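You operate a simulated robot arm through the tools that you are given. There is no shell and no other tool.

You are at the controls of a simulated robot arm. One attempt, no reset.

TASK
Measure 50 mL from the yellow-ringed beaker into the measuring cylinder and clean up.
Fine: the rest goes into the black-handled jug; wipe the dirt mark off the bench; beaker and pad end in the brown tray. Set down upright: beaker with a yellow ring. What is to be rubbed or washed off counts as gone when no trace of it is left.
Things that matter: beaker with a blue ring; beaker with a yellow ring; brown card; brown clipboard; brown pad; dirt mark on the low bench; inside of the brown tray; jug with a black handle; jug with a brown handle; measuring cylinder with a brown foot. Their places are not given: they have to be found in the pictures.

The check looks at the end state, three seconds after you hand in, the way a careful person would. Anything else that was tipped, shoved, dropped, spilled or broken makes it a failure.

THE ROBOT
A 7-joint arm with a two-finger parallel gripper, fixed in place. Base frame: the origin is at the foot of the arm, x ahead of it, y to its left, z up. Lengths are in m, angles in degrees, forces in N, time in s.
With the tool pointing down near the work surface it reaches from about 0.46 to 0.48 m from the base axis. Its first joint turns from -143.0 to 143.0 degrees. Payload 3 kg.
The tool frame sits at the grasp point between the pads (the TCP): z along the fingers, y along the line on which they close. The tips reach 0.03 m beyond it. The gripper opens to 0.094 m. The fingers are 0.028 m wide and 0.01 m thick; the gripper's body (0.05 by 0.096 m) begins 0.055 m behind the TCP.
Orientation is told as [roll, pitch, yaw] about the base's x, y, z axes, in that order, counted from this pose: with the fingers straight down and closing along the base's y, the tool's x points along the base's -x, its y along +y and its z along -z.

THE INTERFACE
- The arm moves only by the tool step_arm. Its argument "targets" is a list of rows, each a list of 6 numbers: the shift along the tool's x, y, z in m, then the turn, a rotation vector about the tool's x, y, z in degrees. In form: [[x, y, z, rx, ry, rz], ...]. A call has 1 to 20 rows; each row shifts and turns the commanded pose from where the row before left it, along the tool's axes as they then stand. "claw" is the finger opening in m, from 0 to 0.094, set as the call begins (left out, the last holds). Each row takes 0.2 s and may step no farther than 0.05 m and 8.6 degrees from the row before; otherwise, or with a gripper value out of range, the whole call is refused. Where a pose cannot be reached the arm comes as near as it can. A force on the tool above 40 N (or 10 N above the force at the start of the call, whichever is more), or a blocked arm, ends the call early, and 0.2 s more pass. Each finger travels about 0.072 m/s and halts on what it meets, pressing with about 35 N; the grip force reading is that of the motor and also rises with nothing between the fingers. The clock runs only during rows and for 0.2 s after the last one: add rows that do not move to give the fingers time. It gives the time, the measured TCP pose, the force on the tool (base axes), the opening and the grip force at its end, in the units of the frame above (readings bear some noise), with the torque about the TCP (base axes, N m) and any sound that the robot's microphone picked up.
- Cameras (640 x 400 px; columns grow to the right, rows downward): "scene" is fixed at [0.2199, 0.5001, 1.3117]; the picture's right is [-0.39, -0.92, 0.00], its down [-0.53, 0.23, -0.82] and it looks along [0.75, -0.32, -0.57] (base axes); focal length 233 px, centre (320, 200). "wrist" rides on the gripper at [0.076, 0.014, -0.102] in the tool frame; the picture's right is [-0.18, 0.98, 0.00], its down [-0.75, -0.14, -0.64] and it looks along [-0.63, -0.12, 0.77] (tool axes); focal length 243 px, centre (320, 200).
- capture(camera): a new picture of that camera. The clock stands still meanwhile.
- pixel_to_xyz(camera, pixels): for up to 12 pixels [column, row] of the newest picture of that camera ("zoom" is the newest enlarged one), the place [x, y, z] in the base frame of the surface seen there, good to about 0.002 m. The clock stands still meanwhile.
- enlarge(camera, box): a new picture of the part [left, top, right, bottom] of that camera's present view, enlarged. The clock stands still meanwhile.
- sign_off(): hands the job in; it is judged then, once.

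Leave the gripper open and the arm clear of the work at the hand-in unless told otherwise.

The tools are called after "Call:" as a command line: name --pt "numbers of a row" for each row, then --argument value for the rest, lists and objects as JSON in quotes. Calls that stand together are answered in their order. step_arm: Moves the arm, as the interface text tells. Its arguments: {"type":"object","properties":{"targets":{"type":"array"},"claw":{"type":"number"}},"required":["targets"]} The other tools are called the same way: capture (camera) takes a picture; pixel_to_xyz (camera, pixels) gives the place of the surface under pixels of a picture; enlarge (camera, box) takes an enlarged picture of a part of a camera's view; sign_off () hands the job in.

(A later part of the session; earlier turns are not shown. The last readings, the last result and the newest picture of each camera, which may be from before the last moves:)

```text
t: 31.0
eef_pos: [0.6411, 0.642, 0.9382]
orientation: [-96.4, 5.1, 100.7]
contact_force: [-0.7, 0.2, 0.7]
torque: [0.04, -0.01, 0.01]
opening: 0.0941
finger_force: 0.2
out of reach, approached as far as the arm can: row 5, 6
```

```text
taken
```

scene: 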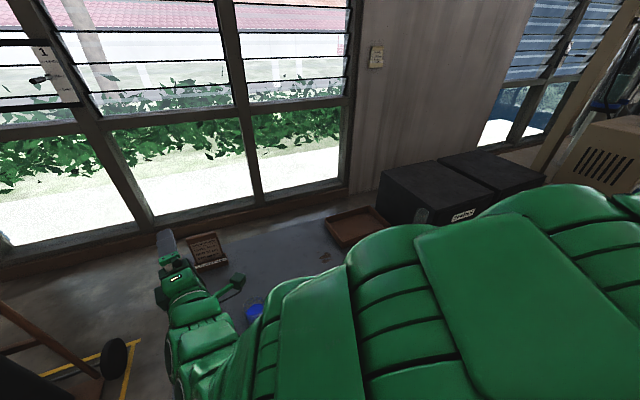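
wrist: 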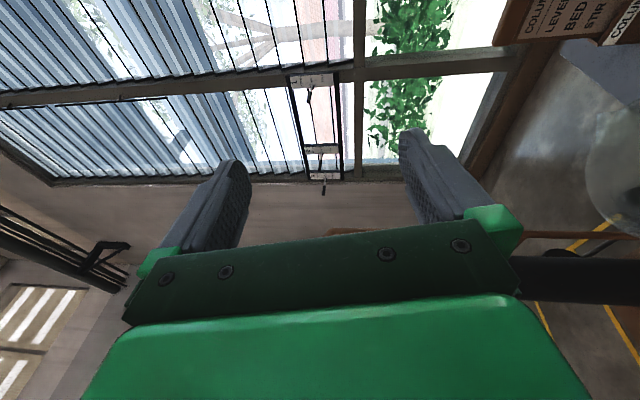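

The roll reached about 98° of tilt, with two clipped rows in between. I'll unroll and then rehearse a forward pour here for comparison.

Call:
step_arm --pt "0 0 0 -4.589 0 6.553" --pt "0 0 0 -4.589 0 6.553" --pt "0 0 0 -4.589 0 6.553" --pt "0 0 0 -4.589 0 6.553" --pt "0 0 0 -4.589 0 6.553" --pt "0 0 0 -4.589 0 6.553" --pt "0 0 0 -4.589 0 6.553" --pt "0 0 0 -4.589 0 6.553" --pt "0 0 0 -4.589 0 6.553" --pt "0 0 0 -4.589 0 6.553" --pt "0 0 0 -4.589 0 6.553" --pt "0 0 0 -4.589 0 6.553" --pt "0 0 0 0 0 0"

```text
t: 33.8
eef_pos: [0.641, 0.641, 0.9376]
orientation: [-3.1, -57.2, 48.7]
contact_force: [-0.9, 0.0, 0.2]
torque: [0.02, 0.01, 0.01]
opening: 0.094
finger_force: 0.0
```

It unrolled smoothly with no clipping from this spot. Now I'll rehearse the forward pour by pitching the tool down and past vertical, 13 rows of +8°.

Call:
step_arm --pt "0 0 0 0 8 0" --pt "0 0 0 0 8 0" --pt "0 0 0 0 8 0" --pt "0 0 0 0 8 0" --pt "0 0 0 0 8 0" --pt "0 0 0 0 8 0" --pt "0 0 0 0 8 0" --pt "0 0 0 0 8 0" --pt "0 0 0 0 8 0" --pt "0 0 0 0 8 0" --pt "0 0 0 0 8 0" --pt "0 0 0 0 8 0" --pt "0 0 0 0 8 0" --pt "0 0 0 0 0 0"

Call:
capture --camera "wrist"

Call:
capture --camera "scene"

```text
t: 36.8
eef_pos: [0.6336, 0.6292, 0.9454]
orientation: [-1.9, -1.2, 46.1]
contact_force: [0.7, -0.3, 0.7]
torque: [-0.02, 0.0, -0.01]
opening: 0.094
finger_force: 0.1
out of reach, approached as far as the arm can: row 7, 8, 9, 10, 11, 12, 13
```

```text
taken
```

wrist: 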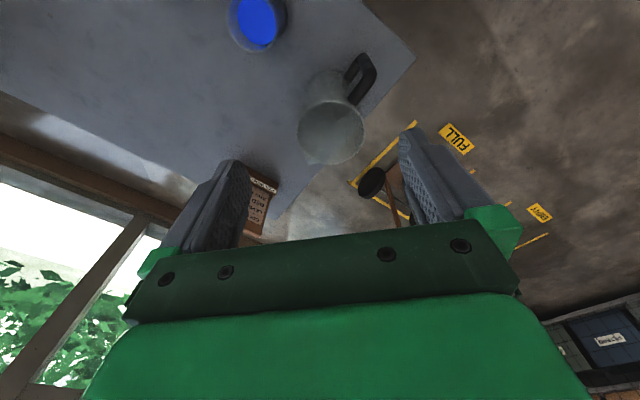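

```text
taken
```

scene: 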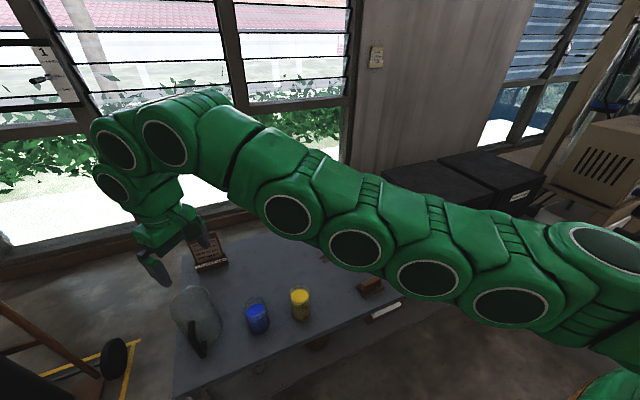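

The forward pour limits at about vertical (88°), so the sideways roll is the better way to empty into the jug. This view shows the jug mouth at (332,133), so I'll enlarge and measure it.

Call:
enlarge --camera "wrist" --box '[270, 40, 400, 180]'

Call:
pixel_to_xyz --camera "wrist" --pixels '[[299, 135], [363, 130], [330, 105], [330, 160], [312, 163], [332, 133], [345, 98], [360, 70], [370, 62], [316, 75], [255, 20], [258, 45]]'

```text
2.86 times, centred on (335, 110) of wrist
```

zoom: 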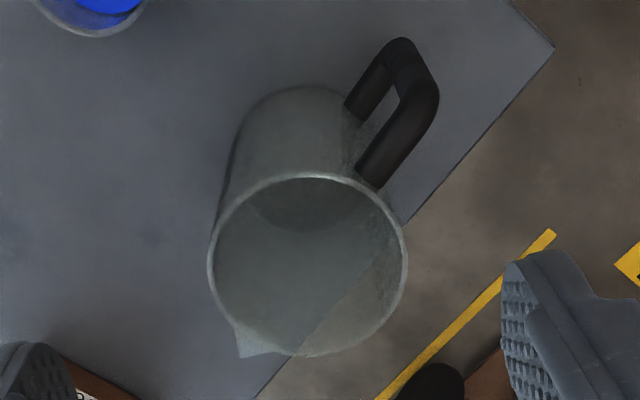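

```text
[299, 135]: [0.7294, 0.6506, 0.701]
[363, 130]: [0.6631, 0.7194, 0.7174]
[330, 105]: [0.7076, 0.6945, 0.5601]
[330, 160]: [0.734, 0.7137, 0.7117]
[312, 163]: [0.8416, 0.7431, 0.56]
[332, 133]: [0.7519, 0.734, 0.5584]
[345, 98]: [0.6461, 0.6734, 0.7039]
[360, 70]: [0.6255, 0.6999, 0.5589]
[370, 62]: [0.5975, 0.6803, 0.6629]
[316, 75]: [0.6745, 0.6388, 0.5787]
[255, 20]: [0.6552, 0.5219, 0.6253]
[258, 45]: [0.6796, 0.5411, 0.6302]
```

The jug mouth centre is about (0.695, 0.686), rim radius ≈0.05, rim z≈0.72. I'll pitch back to 35° and test the sideways roll at the real jug pour position, about (0.745, 0.635, 0.85).

Call:
step_arm --pt "0 0 0 0 -7.6 0" --pt "0 0 0 0 -7.6 0" --pt "0 0 0 0 -7.6 0" --pt "0 0 0 0 -7.6 0" --pt "0 0 0 0 -7.6 0" --pt "0 0 0 0 -7.6 0" --pt "0 0 0 0 -7.6 0" --pt "0.0076 -0.0186 0.0306 0 0 0" --pt "0.0076 -0.0186 0.0306 0 0 0" --pt "0.0076 -0.0186 0.0306 0 0 0" --pt "0.0076 -0.0186 0.0306 0 0 0" --pt "0 0 0 0 0 0"

```text
t: 39.4
eef_pos: [0.7462, 0.6343, 0.8525]
orientation: [-3.1, -54.4, 48.6]
contact_force: [0.1, -0.1, -0.1]
torque: [-0.02, -0.01, 0.03]
opening: 0.094
finger_force: 0.2
```

At (0.746, 0.634, 0.853). Rolling the top to the left, 13 rows of 8°.

Call:
step_arm --pt "0 0 0 4.589 0 -6.553" --pt "0 0 0 4.589 0 -6.553" --pt "0 0 0 4.589 0 -6.553" --pt "0 0 0 4.589 0 -6.553" --pt "0 0 0 4.589 0 -6.553" --pt "0 0 0 4.589 0 -6.553" --pt "0 0 0 4.589 0 -6.553" --pt "0 0 0 4.589 0 -6.553" --pt "0 0 0 4.589 0 -6.553" --pt "0 0 0 4.589 0 -6.553" --pt "0 0 0 4.589 0 -6.553" --pt "0 0 0 4.589 0 -6.553" --pt "0 0 0 4.589 0 -6.553" --pt "0 0 0 0 0 0"

Call:
capture --camera "wrist"

Call:
capture --camera "scene"

```text
t: 42.4
eef_pos: [0.7457, 0.6348, 0.8524]
orientation: [-98.8, 13.2, 100.2]
contact_force: [0.2, 2.0, -0.1]
torque: [0.02, 0.03, 0.01]
opening: 0.0941
finger_force: 0.0
```

```text
taken
```

wrist: 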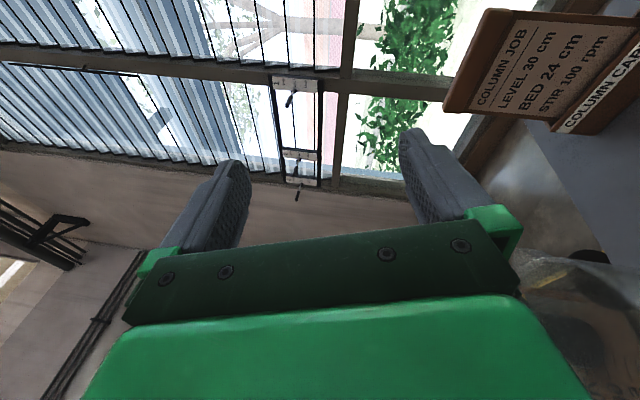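

```text
taken
```

scene: 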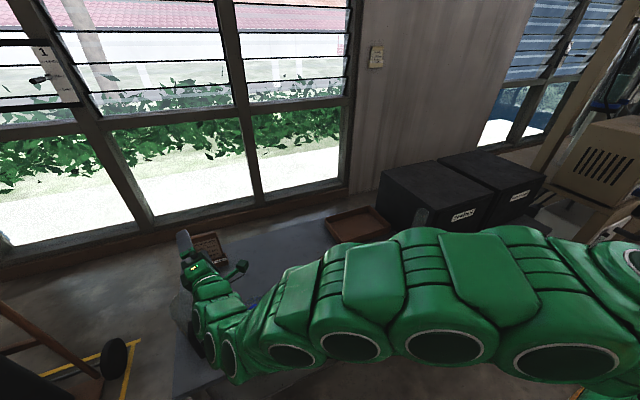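

The full 104° roll is reachable here. I'll check how close the arm comes to the blue beaker and jug by querying arm surface points.

Call:
pixel_to_xyz --camera "scene" --pixels '[[230, 355], [230, 380], [210, 330], [195, 310], [285, 355], [245, 382], [350, 345], [205, 290], [190, 250], [255, 310], [247, 300], [300, 365]]'

Call:
enlarge --camera "scene" --box '[165, 220, 325, 390]'

```text
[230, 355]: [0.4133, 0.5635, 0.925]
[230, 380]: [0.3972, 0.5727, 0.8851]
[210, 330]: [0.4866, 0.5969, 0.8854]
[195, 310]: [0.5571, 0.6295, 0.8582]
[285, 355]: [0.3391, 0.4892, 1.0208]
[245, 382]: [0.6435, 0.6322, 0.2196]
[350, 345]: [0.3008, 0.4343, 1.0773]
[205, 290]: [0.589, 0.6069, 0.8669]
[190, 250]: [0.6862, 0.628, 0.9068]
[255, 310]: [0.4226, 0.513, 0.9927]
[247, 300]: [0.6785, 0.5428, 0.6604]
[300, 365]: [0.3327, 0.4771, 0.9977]
```

```text
2.35 times, centred on (245, 305) of scene
```

zoom: 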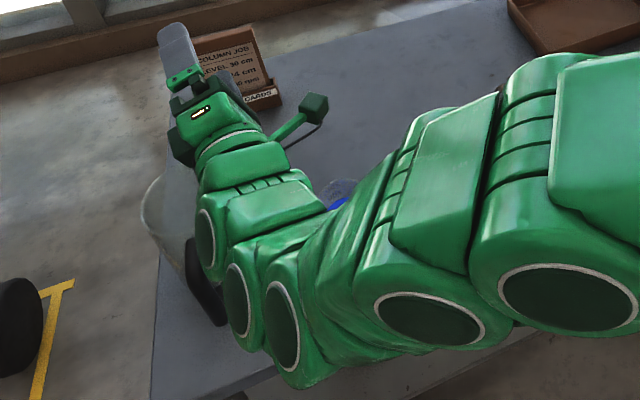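

The arm links stay at z≥0.85, clear of the blue beaker and jug. Unrolling back now.

Call:
step_arm --pt "0 0 0 -4.589 0 6.553" --pt "0 0 0 -4.589 0 6.553" --pt "0 0 0 -4.589 0 6.553" --pt "0 0 0 -4.589 0 6.553" --pt "0 0 0 -4.589 0 6.553" --pt "0 0 0 -4.589 0 6.553" --pt "0 0 0 -4.589 0 6.553" --pt "0 0 0 -4.589 0 6.553" --pt "0 0 0 -4.589 0 6.553" --pt "0 0 0 -4.589 0 6.553" --pt "0 0 0 -4.589 0 6.553" --pt "0 0 0 -4.589 0 6.553" --pt "0 0 0 -4.589 0 6.553" --pt "-0.041 0 -0.0287 0 0 0" --pt "0 0 0 0 0 0"

```text
t: 45.6
eef_pos: [0.7455, 0.6362, 0.9038]
orientation: [-3.0, -54.3, 48.5]
contact_force: [1.5, 0.3, 0.2]
torque: [-0.03, 0.01, 0.03]
opening: 0.0941
finger_force: 0.1
out of reach, approached as far as the arm can: row 13
```

Small orientation residue noted. I'll correct it, yaw to 20°, and go to a viewing pose above and behind the yellow beaker with the tool steep (75°), to check the rim for a spout.

Call:
step_arm --pt "0 0 0 -3 -0.7 0" --pt "0 0 0 5.837 0 4.087" --pt "0 0 0 5.837 0 4.087" --pt "0 0 0 5.837 0 4.087" --pt "0 0 0 5.837 0 4.087" --pt "0.0199 -0.0226 -0.0316 0 0 0" --pt "0.0199 -0.0226 -0.0316 0 0 0" --pt "0.0199 -0.0226 -0.0316 0 0 0" --pt "0.0199 -0.0226 -0.0316 0 0 0" --pt "0 0 0 0 8 0" --pt "0 0 0 0 8 0" --pt "0 0 0 0 8 0" --pt "0 0 0 0 8 0" --pt "0 0 0 0 8 0" --pt "0.0355 -0.0226 -0.0114 0 0 0" --pt "0.0355 -0.0226 -0.0114 0 0 0" --pt "0.0355 -0.0226 -0.0114 0 0 0" --pt "0.0355 -0.0226 -0.0114 0 0 0" --pt "0.0355 -0.0226 -0.0114 0 0 0" --pt "0 0 0 0 0 0"

Call:
capture --camera "wrist"

```text
t: 49.8
eef_pos: [0.582, 0.2793, 0.9192]
orientation: [0.0, -15.1, 34.2]
contact_force: [0.1, 0.4, -0.1]
torque: [0.02, 0.03, -0.02]
opening: 0.0942
finger_force: 0.1
out of reach, approached as far as the arm can: row 3, 4, 5
```

```text
taken
```

wrist: 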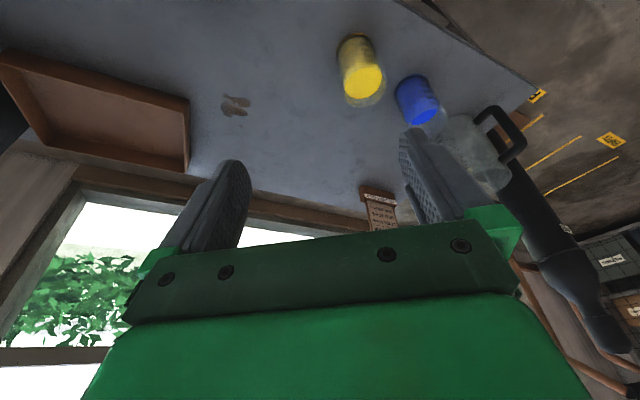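

Yaw ended at 34° because some rows were clipped at that radius. I'll enlarge the beaker from here.

Call:
enlarge --camera "wrist" --box '[325, 25, 400, 115]'

Call:
pixel_to_xyz --camera "zoom" --pixels '[[280, 60], [210, 140], [330, 60], [330, 260], [250, 250], [390, 240], [330, 300], [330, 340], [440, 280], [230, 280], [270, 100], [350, 40]]'

```text
4.44 times, centred on (362, 70) of wrist
```

zoom: 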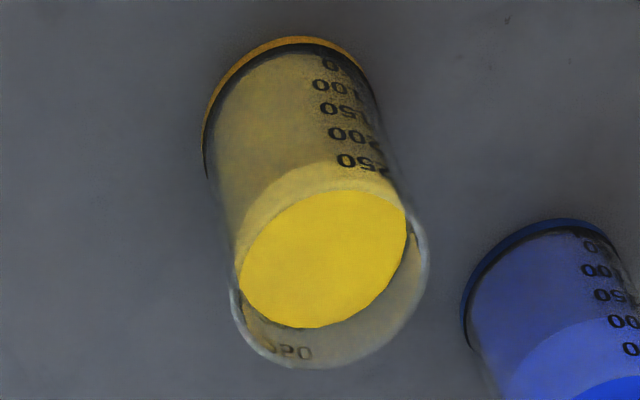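

```text
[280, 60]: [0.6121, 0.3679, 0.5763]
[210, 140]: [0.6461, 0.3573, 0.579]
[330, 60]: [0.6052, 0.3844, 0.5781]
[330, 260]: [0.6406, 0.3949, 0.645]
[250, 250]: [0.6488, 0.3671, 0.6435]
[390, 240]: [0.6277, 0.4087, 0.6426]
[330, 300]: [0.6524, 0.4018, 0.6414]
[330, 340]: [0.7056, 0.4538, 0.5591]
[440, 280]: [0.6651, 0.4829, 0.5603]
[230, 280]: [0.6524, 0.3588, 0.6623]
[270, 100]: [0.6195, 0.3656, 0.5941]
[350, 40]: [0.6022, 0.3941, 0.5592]
```

I see no spout, just a round rim. Beaker centre is about (0.643, 0.390). I'll go above the beaker at yaw 20° and tilt 35°, ready to straddle it, with the claw at 0.09.

Call:
step_arm --pt "0 0 0 1.8375 0 6.858" --pt "0 0 0 1.8375 0 6.858" --pt "-0.0247 0.0277 0.0304 0 0 0" --pt "-0.0247 0.0277 0.0304 0 0 0" --pt "-0.0247 0.0277 0.0304 0 0 0" --pt "0 0 0 0 -8 0" --pt "0 0 0 0 -8 0" --pt "0 0 0 0 -8 0" --pt "0 0 0 0 -8 0" --pt "0 0 0 0 -8 0" --pt "0.041 0 0.0287 0 0 0" --pt "0 0 0 0 0 0" --claw 0.09

Call:
capture --camera "scene"

Call:
capture --camera "wrist"

```text
t: 52.4
eef_pos: [0.6433, 0.3915, 0.8017]
orientation: [0.1, -55.2, 20.1]
contact_force: [0.6, 0.2, 0.1]
torque: [0.01, 0.02, -0.01]
opening: 0.0902
finger_force: 0.1
```

```text
taken
```

scene: 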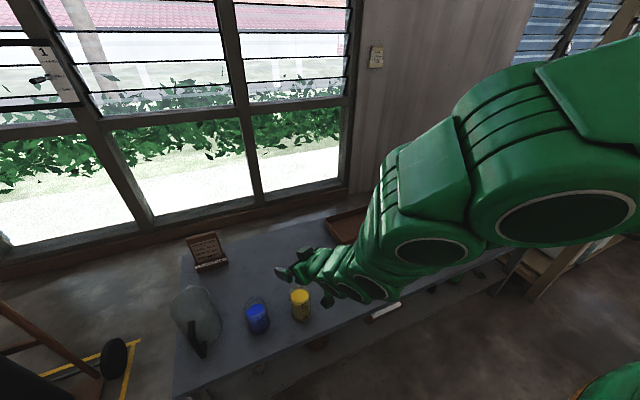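

```text
taken
```

wrist: 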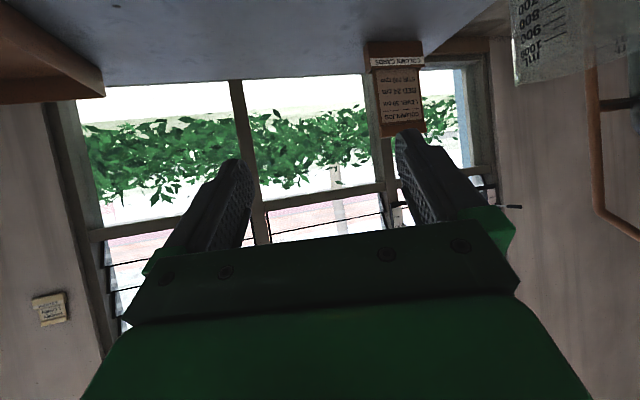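

Directly above the beaker. Descending 0.10 m first, then I'll look.

Call:
step_arm --pt "0.041 0 0.0287 0 0 0" --pt "0.041 0 0.0287 0 0 0" --pt "0 0 0 0 0 0"

Call:
capture --camera "wrist"

Call:
enlarge --camera "scene" --box '[240, 250, 380, 340]'

```text
t: 53.2
eef_pos: [0.6436, 0.3879, 0.6999]
orientation: [0.1, -55.1, 20.0]
contact_force: [0.8, -0.4, -0.2]
torque: [0.02, -0.01, 0.01]
opening: 0.09
finger_force: 0.2
```

```text
taken
```

wrist: 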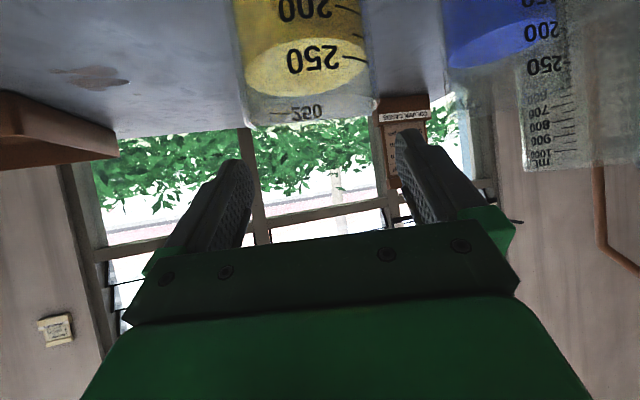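

```text
4.44 times, centred on (310, 295) of scene
```

zoom: 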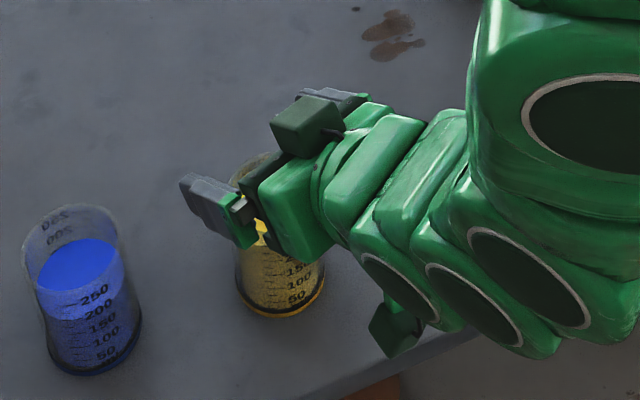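

The beaker is centred between the fingers to within about 1 mm. Descending the remaining 0.093 m to z≈0.607.

Call:
step_arm --pt "0.019 0 0.0133 0 0 0" --pt "0.019 0 0.0133 0 0 0" --pt "0.019 0 0.0133 0 0 0" --pt "0.019 0 0.0133 0 0 0" --pt "0 0 0 0 0 0"

Call:
capture --camera "wrist"

Call:
enlarge --camera "scene" --box '[240, 250, 380, 340]'

```text
t: 54.4
eef_pos: [0.6428, 0.3894, 0.6073]
orientation: [0.1, -55.1, 20.1]
contact_force: [-1.0, 0.0, 0.1]
torque: [0.01, 0.0, -0.02]
opening: 0.0899
finger_force: 0.1
```

```text
taken
```

wrist: 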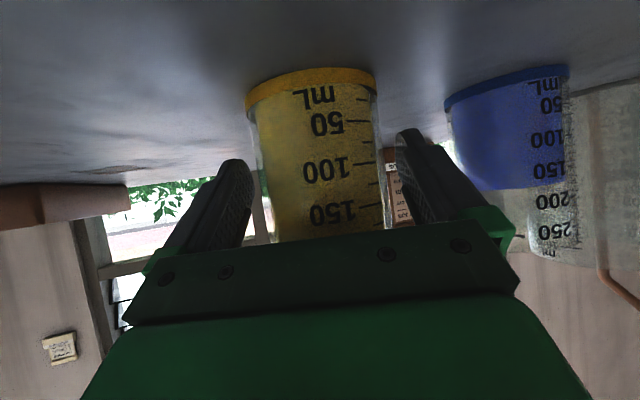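

```text
4.44 times, centred on (310, 295) of scene
```

zoom: 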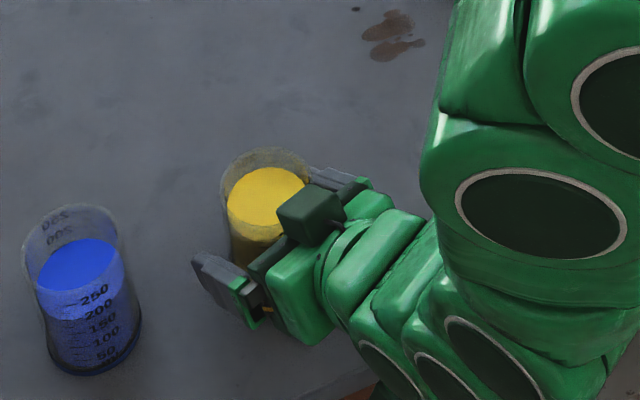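

The beaker is well straddled, but the gripper body's upper edge is very near the back rim. I'll back off 0.01 m along the tool axis before closing.

Call:
step_arm --pt "0 0 -0.01 0 0 0" --pt "0 0 0 0 0 0" --pt "0 0 0 0 0 0"

Call:
enlarge --camera "scene" --box '[270, 255, 350, 325]'

```text
t: 55.2
eef_pos: [0.6353, 0.3874, 0.6134]
orientation: [0.2, -55.2, 20.0]
contact_force: [0.4, -0.4, -0.3]
torque: [0.01, 0.02, -0.01]
opening: 0.0901
finger_force: 0.1
```

```text
5.71 times, centred on (310, 290) of scene
```

zoom: 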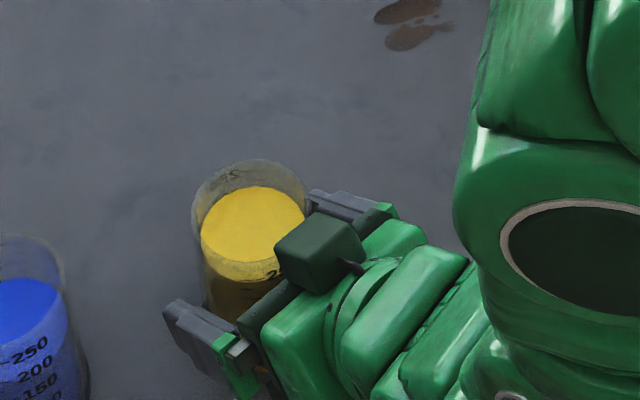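

There's a dark block on top of the gripper near the rim at zoom (320,250). I'll check its position relative to the beaker.

Call:
pixel_to_xyz --camera "zoom" --pixels '[[320, 235], [300, 275], [350, 270], [280, 250], [320, 290], [250, 265], [250, 215], [200, 310], [250, 280], [330, 195], [240, 170], [205, 225]]'

```text
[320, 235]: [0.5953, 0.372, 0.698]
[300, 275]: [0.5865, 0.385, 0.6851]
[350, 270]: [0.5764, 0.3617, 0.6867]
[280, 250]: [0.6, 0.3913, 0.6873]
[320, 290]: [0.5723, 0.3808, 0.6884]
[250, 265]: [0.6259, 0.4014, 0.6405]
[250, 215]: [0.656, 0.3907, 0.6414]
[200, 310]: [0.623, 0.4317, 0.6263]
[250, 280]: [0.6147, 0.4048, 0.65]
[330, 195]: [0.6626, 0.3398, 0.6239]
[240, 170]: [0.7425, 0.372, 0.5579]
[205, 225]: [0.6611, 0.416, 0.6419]
```

The block sits behind and above the rim, clear. Now I'll close the fingers on the beaker.

Call:
step_arm --pt "0 0 0 0 0 0" --pt "0 0 0 0 0 0" --pt "0 0 0 0 0 0" --pt "0 0 0 0 0 0" --claw 0.05

Call:
capture --camera "wrist"

```text
t: 56.2
eef_pos: [0.6365, 0.3867, 0.613]
orientation: [0.1, -55.0, 20.0]
contact_force: [0.0, 0.3, 0.8]
torque: [0.0, -0.05, 0.02]
opening: 0.0643
finger_force: 35.3
```

```text
taken
```

wrist: 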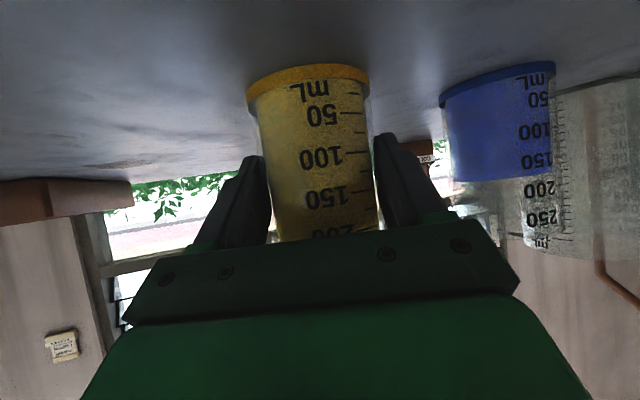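

Gripped: opening 0.0643 m, force 35 N. Lifting slowly, straight up 0.06 m.

Call:
step_arm --pt "-0.0082 0 -0.0057 0 0 0" --pt "-0.0164 0 -0.0115 0 0 0" --pt "-0.0164 0 -0.0115 0 0 0" --pt "-0.0082 0 -0.0057 0 0 0" --pt "0 0 0 0 0 0" --pt "0 0 0 0 0 0"

Call:
capture --camera "wrist"

Call:
enlarge --camera "scene" --box '[240, 240, 380, 340]'

```text
t: 57.6
eef_pos: [0.6354, 0.3878, 0.6726]
orientation: [0.1, -55.1, 20.0]
contact_force: [0.4, 0.4, -2.9]
torque: [0.03, 0.02, 0.0]
opening: 0.0645
finger_force: 34.8
```

```text
taken
```

wrist: 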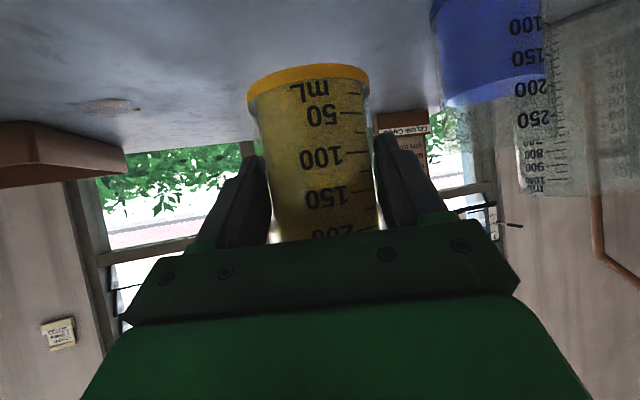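

```text
4.00 times, centred on (310, 290) of scene
```

zoom: 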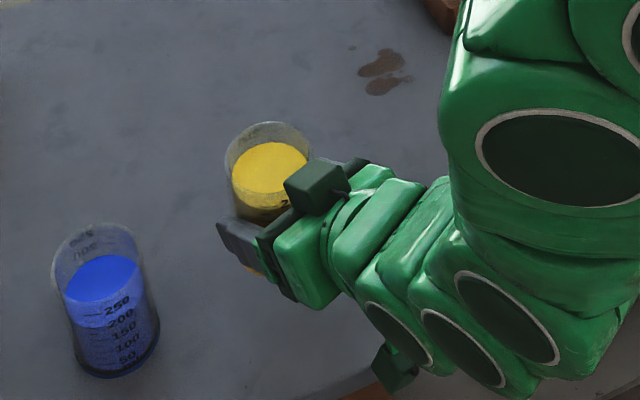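

The beaker is lifted: about 2.9 N of weight, upright, no spill. Next I'll raise it to z≈0.90 at moderate speed.

Call:
step_arm --pt "-0.0123 0 -0.0086 0 0 0" --pt "-0.0246 0 -0.0172 0 0 0" --pt "-0.0246 0 -0.0172 0 0 0" --pt "-0.0246 0 -0.0172 0 0 0" --pt "-0.0246 0 -0.0172 0 0 0" --pt "-0.0246 0 -0.0172 0 0 0" --pt "-0.0246 0 -0.0172 0 0 0" --pt "-0.0164 0 -0.0115 0 0 0" --pt "-0.0082 0 -0.0057 0 0 0" --pt "0 0 0 0 0 0" --pt "0 0 0 0 0 0"

Call:
capture --camera "wrist"

Call:
capture --camera "scene"

```text
t: 60.0
eef_pos: [0.6353, 0.3866, 0.8989]
orientation: [0.1, -55.1, 20.1]
contact_force: [0.8, 0.7, -2.2]
torque: [-0.01, 0.04, -0.01]
opening: 0.0641
finger_force: 34.5
```

```text
taken
```

wrist: 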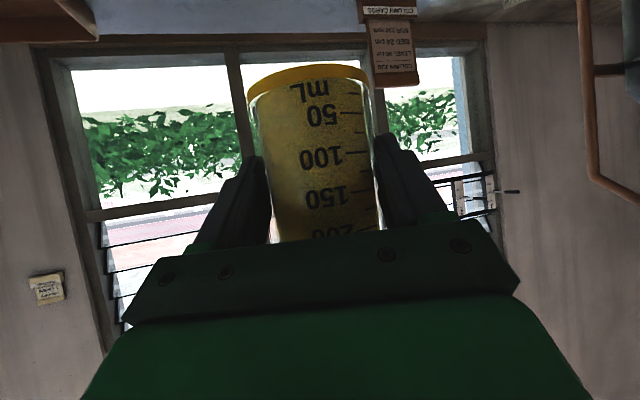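

```text
taken
```

scene: 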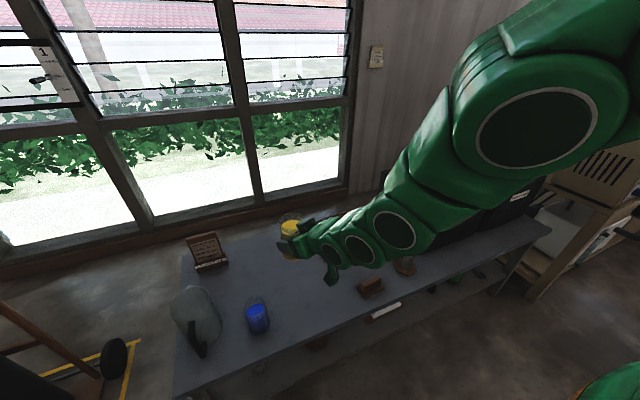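

Holding well at z=0.899. Now a gentle swing around the base by -28°, keeping the beaker upright.

Call:
step_arm --pt "-0.0015 -0.0128 0.0021 0.819 0 0.574" --pt "-0.00295 -0.0255 0.00421 1.638 0 1.147" --pt "-0.00295 -0.0255 0.00421 1.638 0 1.147" --pt "-0.00295 -0.0255 0.00421 1.638 0 1.147" --pt "-0.00295 -0.0255 0.00421 1.638 0 1.147" --pt "-0.00295 -0.0255 0.00421 1.638 0 1.147" --pt "-0.00295 -0.0255 0.00421 1.638 0 1.147" --pt "-0.00295 -0.0255 0.00421 1.638 0 1.147" --pt "-0.00295 -0.0255 0.00421 1.638 0 1.147" --pt "-0.00295 -0.0255 0.00421 1.638 0 1.147" --pt "-0.00295 -0.0255 0.00421 1.638 0 1.147" --pt "-0.00295 -0.0255 0.00421 1.638 0 1.147" --pt "-0.00295 -0.0255 0.00421 1.638 0 1.147" --pt "-0.00295 -0.0255 0.00421 1.638 0 1.147" --pt "-0.0015 -0.0128 0.0021 0.819 0 0.574" --pt "0 0 0 0 0 0" --pt "0 0 0 0 0 0"

Call:
capture --camera "scene"

Call:
capture --camera "wrist"

```text
t: 63.6
eef_pos: [0.7481, 0.0461, 0.8983]
orientation: [0.2, -55.0, -8.0]
contact_force: [0.1, 0.4, -2.3]
torque: [-0.04, 0.09, 0.02]
opening: 0.0645
finger_force: 34.9
```

```text
taken
```

scene: 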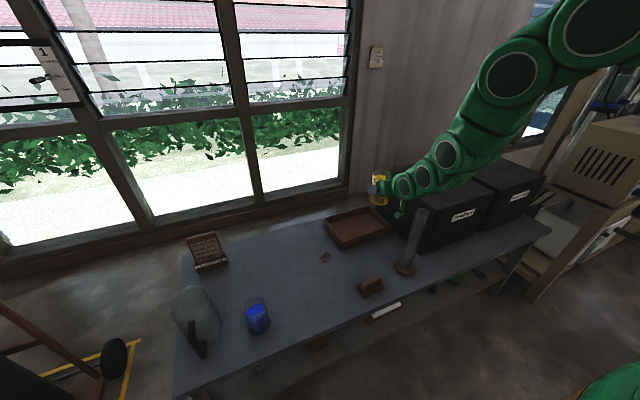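

```text
taken
```

wrist: 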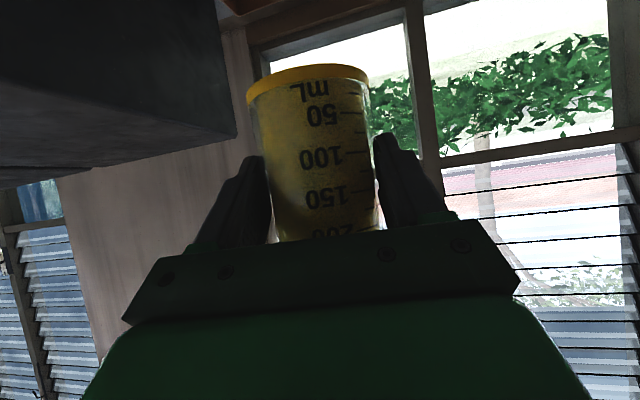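

The cylinder top is visible in the scene at (422,212). I'll enlarge and query rim points to fix the rim height and centre.

Call:
enlarge --camera "scene" --box '[395, 195, 445, 235]'

Call:
pixel_to_xyz --camera "zoom" --pixels '[[350, 240], [355, 250], [370, 245], [330, 235], [300, 200], [410, 210], [340, 280], [360, 300], [300, 230], [390, 260], [340, 232], [320, 300]]'

```text
10.00 times, centred on (420, 215) of scene
```

zoom: 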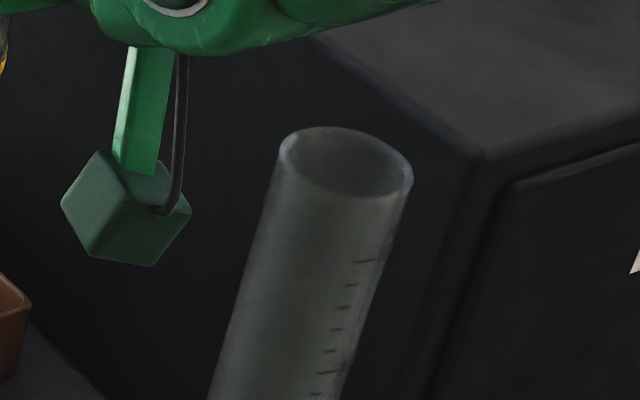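

```text
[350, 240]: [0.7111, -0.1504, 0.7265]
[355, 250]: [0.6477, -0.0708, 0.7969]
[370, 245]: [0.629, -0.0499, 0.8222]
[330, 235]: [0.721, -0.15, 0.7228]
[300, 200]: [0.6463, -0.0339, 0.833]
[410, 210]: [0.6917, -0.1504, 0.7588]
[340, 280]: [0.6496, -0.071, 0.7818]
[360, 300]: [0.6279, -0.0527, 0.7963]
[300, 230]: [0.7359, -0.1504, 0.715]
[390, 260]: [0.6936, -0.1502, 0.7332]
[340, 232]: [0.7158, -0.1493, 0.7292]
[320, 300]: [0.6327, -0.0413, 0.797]
```

The wall near the rim reads z≈0.833, so the top is higher than I thought. Querying points along the rim itself.

Call:
pixel_to_xyz --camera "zoom" --pixels '[[350, 196], [358, 193], [281, 160], [285, 142], [409, 185], [335, 129], [300, 175], [395, 192], [320, 189], [360, 205], [375, 200], [340, 200]]'

Call:
enlarge --camera "scene" --box '[405, 203, 440, 225]'

Call:
pixel_to_xyz --camera "zoom" --pixels '[[330, 260], [340, 262], [360, 264], [300, 250], [280, 240], [250, 150], [240, 200], [300, 280], [420, 258], [455, 240], [340, 275], [320, 290]]'

```text
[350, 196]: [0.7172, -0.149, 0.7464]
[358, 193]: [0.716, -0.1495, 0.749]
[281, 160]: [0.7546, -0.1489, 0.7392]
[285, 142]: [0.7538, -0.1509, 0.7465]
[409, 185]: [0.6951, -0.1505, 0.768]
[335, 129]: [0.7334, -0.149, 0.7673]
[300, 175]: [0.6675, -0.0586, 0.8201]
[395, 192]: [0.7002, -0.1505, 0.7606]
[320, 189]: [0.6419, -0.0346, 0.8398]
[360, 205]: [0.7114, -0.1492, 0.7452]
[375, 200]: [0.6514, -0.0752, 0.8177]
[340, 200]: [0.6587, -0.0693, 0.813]
```

```text
16.00 times, centred on (422, 214) of scene
```

zoom: 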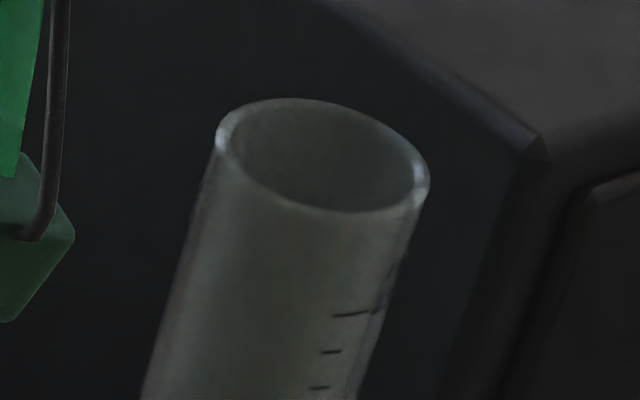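

```text
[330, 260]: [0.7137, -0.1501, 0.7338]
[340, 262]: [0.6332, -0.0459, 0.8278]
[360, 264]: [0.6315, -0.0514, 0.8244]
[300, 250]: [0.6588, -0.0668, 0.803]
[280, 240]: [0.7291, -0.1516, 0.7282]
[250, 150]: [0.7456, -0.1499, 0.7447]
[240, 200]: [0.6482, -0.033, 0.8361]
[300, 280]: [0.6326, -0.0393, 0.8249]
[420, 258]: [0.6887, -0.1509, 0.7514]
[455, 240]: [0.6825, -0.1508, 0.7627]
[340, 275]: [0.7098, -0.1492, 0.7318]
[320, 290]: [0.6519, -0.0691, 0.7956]
```

I corrected the cylinder geometry: rim z≈0.841, centre (0.648, -0.054), outer radius ≈0.0205. I'll raise the beaker 0.05 m and pre-tilt it forward by 25°. The liquid should start flowing only at about 34°.

Call:
step_arm --pt "-0.0123 0 -0.0086 0 0 0" --pt "-0.0164 0 -0.0115 0 0 0" --pt "-0.0123 0 -0.0086 0 0 0" --pt "0 0 0 0 3 0" --pt "0 0 0 0 4 0" --pt "0 0 0 0 4 0" --pt "0 0 0 0 4 0" --pt "0 0 0 0 4 0" --pt "0 0 0 0 3 0" --pt "0 0 0 0 2 0" --pt "0 0 0 0 0 0" --pt "0 0 0 0 0 0"

Call:
enlarge --camera "scene" --box '[340, 140, 460, 230]'

```text
t: 66.2
eef_pos: [0.7492, 0.0455, 0.9482]
orientation: [0.1, -31.0, -8.1]
contact_force: [0.2, -0.2, -3.0]
torque: [0.03, 0.02, -0.01]
opening: 0.0641
finger_force: 35.2
```

```text
4.44 times, centred on (400, 185) of scene
```

zoom: 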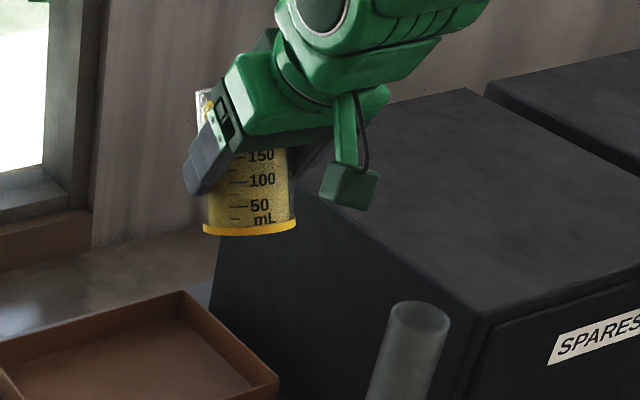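

Tilt is now 24° with no spill. Next I'll bring it in toward the cylinder, staying high at z≈0.948, to TCP about (0.583, -0.045).

Call:
step_arm --pt "0.0081 -0.007 -0.0049 0 0 0" --pt "0.01625 -0.01406 -0.00976 0 0 0" --pt "0.01625 -0.01406 -0.00976 0 0 0" --pt "0.01625 -0.01406 -0.00976 0 0 0" --pt "0.01625 -0.01406 -0.00976 0 0 0" --pt "0 0 0 0 0 0"

```text
t: 67.6
eef_pos: [0.6545, -0.0075, 0.9477]
orientation: [0.0, -31.0, -8.0]
contact_force: [0.3, 0.0, -3.3]
torque: [0.01, 0.01, -0.03]
opening: 0.0645
finger_force: 34.9
```

Good so far. Continuing in to (0.583, -0.045).

Call:
step_arm --pt "0.014 -0.0118 -0.0084 0 0 0" --pt "0.014 -0.0118 -0.0084 0 0 0" --pt "0.014 -0.0118 -0.0084 0 0 0" --pt "0.014 -0.0118 -0.0084 0 0 0" --pt "0 0 0 0 0 0"

Call:
enlarge --camera "scene" --box '[370, 140, 490, 280]'

```text
t: 68.8
eef_pos: [0.5841, -0.0454, 0.946]
orientation: [0.1, -30.9, -8.0]
contact_force: [-0.1, 0.2, -2.5]
torque: [0.02, 0.02, 0.01]
opening: 0.0642
finger_force: 36.1
```

```text
2.86 times, centred on (430, 210) of scene
```

zoom: 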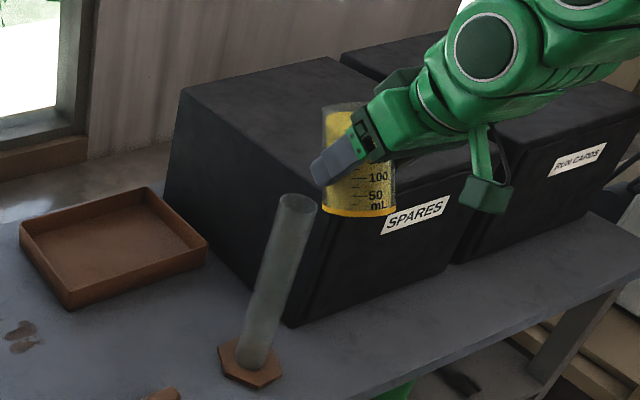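

Reached. The beaker is above the cylinder and I'm holding 24° of tilt. I'll zoom in to check where the lip sits relative to the cylinder mouth.

Call:
enlarge --camera "scene" --box '[405, 165, 455, 225]'

Call:
pixel_to_xyz --camera "zoom" --pixels '[[190, 130], [200, 110], [230, 75], [260, 60], [180, 160], [250, 130], [300, 110], [210, 180], [280, 90], [195, 200], [230, 150], [330, 70]]'

```text
6.67 times, centred on (430, 195) of scene
```

zoom: 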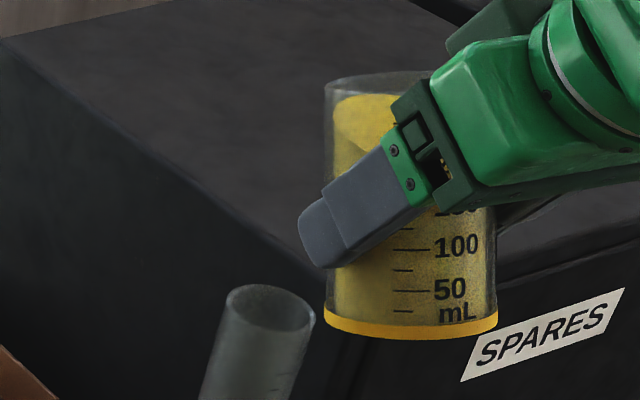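

```text
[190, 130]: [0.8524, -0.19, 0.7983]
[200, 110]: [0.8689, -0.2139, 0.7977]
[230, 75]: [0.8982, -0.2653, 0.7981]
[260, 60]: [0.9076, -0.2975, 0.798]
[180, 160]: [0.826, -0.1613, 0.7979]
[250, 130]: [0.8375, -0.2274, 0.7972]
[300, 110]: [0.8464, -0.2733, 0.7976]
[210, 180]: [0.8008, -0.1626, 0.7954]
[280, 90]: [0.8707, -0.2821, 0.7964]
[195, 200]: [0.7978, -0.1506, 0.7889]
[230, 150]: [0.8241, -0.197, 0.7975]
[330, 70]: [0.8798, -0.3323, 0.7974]
```

Querying the beaker's rim and liquid points directly in this zoom.

Call:
pixel_to_xyz --camera "zoom" --pixels '[[360, 115], [345, 105], [380, 98], [370, 130], [326, 95], [329, 86], [350, 78], [375, 73], [400, 71], [327, 120], [330, 300], [345, 165]]'

```text
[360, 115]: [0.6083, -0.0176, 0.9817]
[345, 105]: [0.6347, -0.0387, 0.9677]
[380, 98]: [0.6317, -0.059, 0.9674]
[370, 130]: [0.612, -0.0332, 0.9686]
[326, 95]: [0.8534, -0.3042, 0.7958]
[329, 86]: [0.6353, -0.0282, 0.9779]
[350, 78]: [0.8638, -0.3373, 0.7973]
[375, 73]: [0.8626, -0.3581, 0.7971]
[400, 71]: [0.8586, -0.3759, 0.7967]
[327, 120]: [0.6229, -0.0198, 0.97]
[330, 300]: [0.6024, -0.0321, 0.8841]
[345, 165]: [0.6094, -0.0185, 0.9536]
```

The liquid surface is level at z≈0.968 and the lip is at about 0.976, so the tilt model checks out to about 1–2 mm. I'll tilt to 31° while shifting the lip back slightly, then descend.

Call:
step_arm --pt "0.0018 0 -0.003 0 1.75 0" --pt "0.0018 0 -0.003 0 1.75 0" --pt "0.0018 0 -0.003 0 1.75 0" --pt "0.0018 0 -0.003 0 1.75 0" --pt "0 0 0 0 0 0" --pt "0 0 0 0 0 0"

Call:
enlarge --camera "scene" --box '[405, 165, 455, 225]'

Call:
pixel_to_xyz --camera "zoom" --pixels '[[345, 105], [355, 95], [370, 90], [345, 120], [335, 110], [327, 90], [327, 80], [335, 70], [330, 100], [350, 65], [340, 68], [365, 110]]'

```text
t: 70.2
eef_pos: [0.5721, -0.0415, 0.9543]
orientation: [0.0, -24.0, -7.9]
contact_force: [0.6, -0.3, -3.4]
torque: [0.03, 0.0, 0.01]
opening: 0.0644
finger_force: 35.1
```

```text
6.67 times, centred on (430, 195) of scene
```

zoom: 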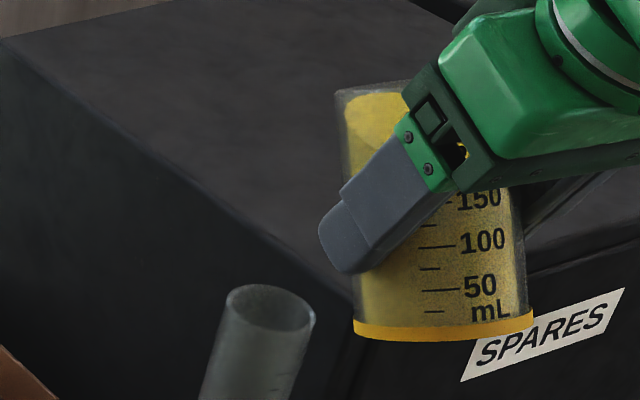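

```text
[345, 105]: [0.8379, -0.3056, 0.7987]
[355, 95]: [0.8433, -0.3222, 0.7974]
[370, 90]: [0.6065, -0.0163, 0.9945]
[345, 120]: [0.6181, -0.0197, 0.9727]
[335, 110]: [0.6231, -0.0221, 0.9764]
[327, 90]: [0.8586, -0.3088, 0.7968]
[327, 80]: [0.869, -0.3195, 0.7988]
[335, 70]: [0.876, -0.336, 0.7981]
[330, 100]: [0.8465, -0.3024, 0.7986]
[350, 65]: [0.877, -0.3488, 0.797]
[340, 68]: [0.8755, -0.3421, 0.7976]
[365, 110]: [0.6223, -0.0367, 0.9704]
```

The tilt is exactly 31°. Descending 0.105 m so that the lip ends about 3 cm above the cylinder rim, slightly on its near side.

Call:
step_arm --pt "0.0041 -0.0005 0.0091 0 0 0" --pt "0.0061 -0.0005 0.0137 0 0 0" --pt "0.0061 -0.0005 0.0137 0 0 0" --pt "0.0061 0 0.0137 0 0 0" --pt "0.0061 0 0.0137 0 0 0" --pt "0.0061 0 0.0137 0 0 0" --pt "0.0041 0 0.0091 0 0 0" --pt "0.0041 0 0.0091 0 0 0" --pt "0 0 0 0 0 0" --pt "0 0 0 0 0 0"

Call:
enlarge --camera "scene" --box '[395, 175, 475, 275]'

Call:
capture --camera "wrist"

```text
t: 72.4
eef_pos: [0.5705, -0.0432, 0.8505]
orientation: [0.1, -24.0, -8.1]
contact_force: [0.7, 0.1, -1.9]
torque: [0.04, 0.01, 0.0]
opening: 0.0643
finger_force: 34.4
```

```text
4.00 times, centred on (435, 225) of scene
```

zoom: 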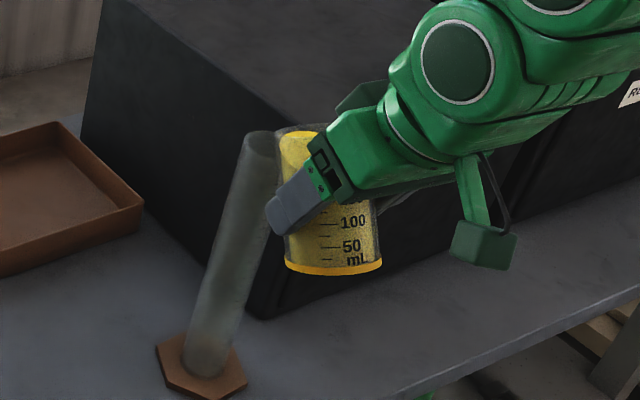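

```text
taken
```

wrist: 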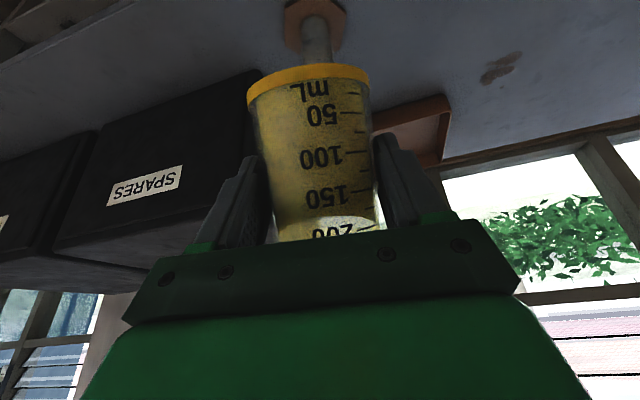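

The lip is just over the cylinder's near side. I'll zoom in closer on the lip and mouth to verify alignment.

Call:
enlarge --camera "scene" --box '[405, 190, 445, 225]'

Call:
pixel_to_xyz --camera "zoom" --pixels '[[370, 110], [360, 150], [400, 120], [345, 100], [330, 90], [335, 150], [390, 105], [345, 200], [320, 120], [300, 150], [260, 160], [250, 250]]'

```text
11.43 times, centred on (425, 208) of scene
```

zoom: 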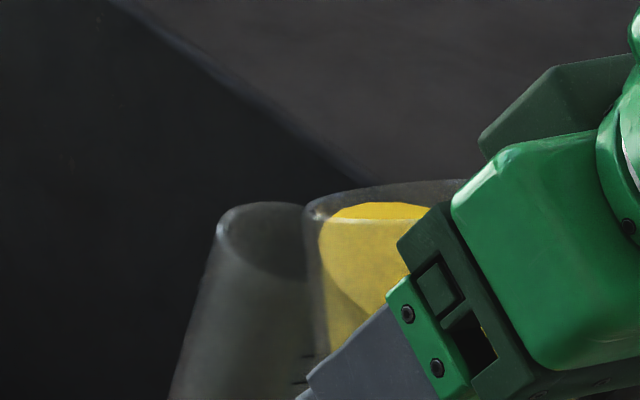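

```text
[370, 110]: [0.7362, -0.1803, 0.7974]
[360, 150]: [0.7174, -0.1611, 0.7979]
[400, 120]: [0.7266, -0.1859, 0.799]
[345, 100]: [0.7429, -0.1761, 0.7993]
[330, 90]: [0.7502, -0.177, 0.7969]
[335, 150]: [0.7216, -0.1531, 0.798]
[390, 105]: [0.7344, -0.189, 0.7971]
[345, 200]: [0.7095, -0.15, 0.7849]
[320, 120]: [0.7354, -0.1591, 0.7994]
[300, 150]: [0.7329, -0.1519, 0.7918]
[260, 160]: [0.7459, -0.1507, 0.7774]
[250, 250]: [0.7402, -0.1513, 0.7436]
```

Alignment agrees with the model to within a few mm. Now I'll move the lip forward 8 mm and tilt to 36°, close to where flow starts, then pause and look.

Call:
step_arm --pt "-0.002 0 -0.0007 0 1.25 0" --pt "-0.002 0 -0.0007 0 1.25 0" --pt "-0.002 0 -0.0007 0 1.25 0" --pt "-0.002 0 -0.0007 0 1.25 0" --pt "0 0 0 0 0 0" --pt "0 0 0 0 0 0" --pt "0 0 0 0 0 0"

Call:
enlarge --camera "scene" --box '[385, 185, 445, 285]'

Call:
capture --camera "wrist"

```text
t: 74.0
eef_pos: [0.5785, -0.0463, 0.855]
orientation: [0.1, -19.0, -8.0]
contact_force: [0.1, -0.5, -2.6]
torque: [0.03, 0.01, -0.01]
opening: 0.0643
finger_force: 35.0
```

```text
4.00 times, centred on (415, 235) of scene
```

zoom: 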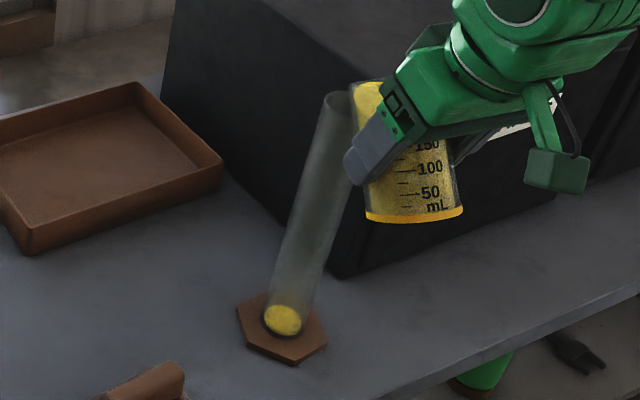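

```text
taken
```

wrist: 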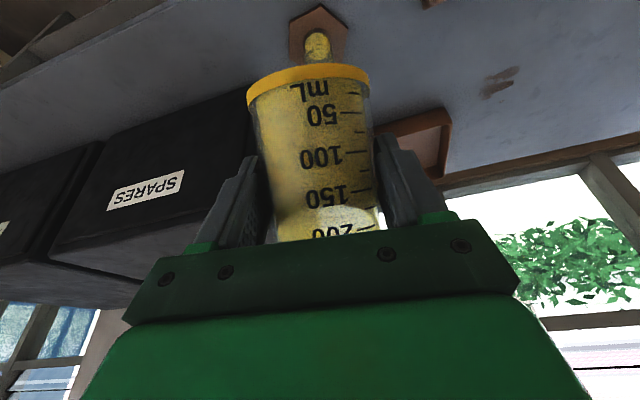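

Some yellow is already in the cylinder's bottom (zoom (283,320)). I'll zoom in on the cylinder's lower part and mouth to read the level and check for spills.

Call:
enlarge --camera "scene" --box '[390, 240, 430, 280]'

Call:
pixel_to_xyz --camera "zoom" --pixels '[[260, 240], [240, 260], [280, 250], [250, 280], [265, 220], [270, 265]]'

Call:
enlarge --camera "scene" --box '[405, 190, 445, 225]'

Call:
enlarge --camera "wrist" --box '[280, 0, 360, 80]'

```text
10.00 times, centred on (410, 260) of scene
```

zoom: 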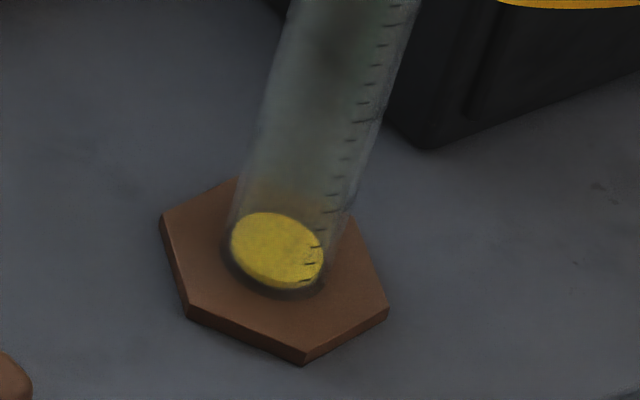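

```text
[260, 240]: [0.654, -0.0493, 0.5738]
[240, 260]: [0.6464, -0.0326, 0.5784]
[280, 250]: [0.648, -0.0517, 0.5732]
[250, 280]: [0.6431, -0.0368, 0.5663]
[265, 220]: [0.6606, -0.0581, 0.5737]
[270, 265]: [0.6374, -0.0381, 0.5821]
```

```text
11.43 times, centred on (425, 208) of scene
```

zoom: 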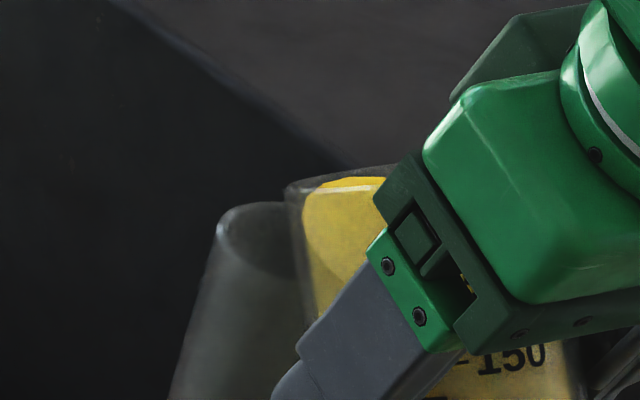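

```text
5.00 times, centred on (320, 40) of wrist
```

zoom: 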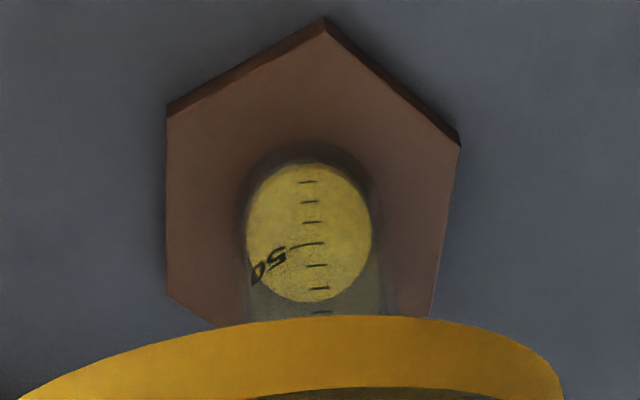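

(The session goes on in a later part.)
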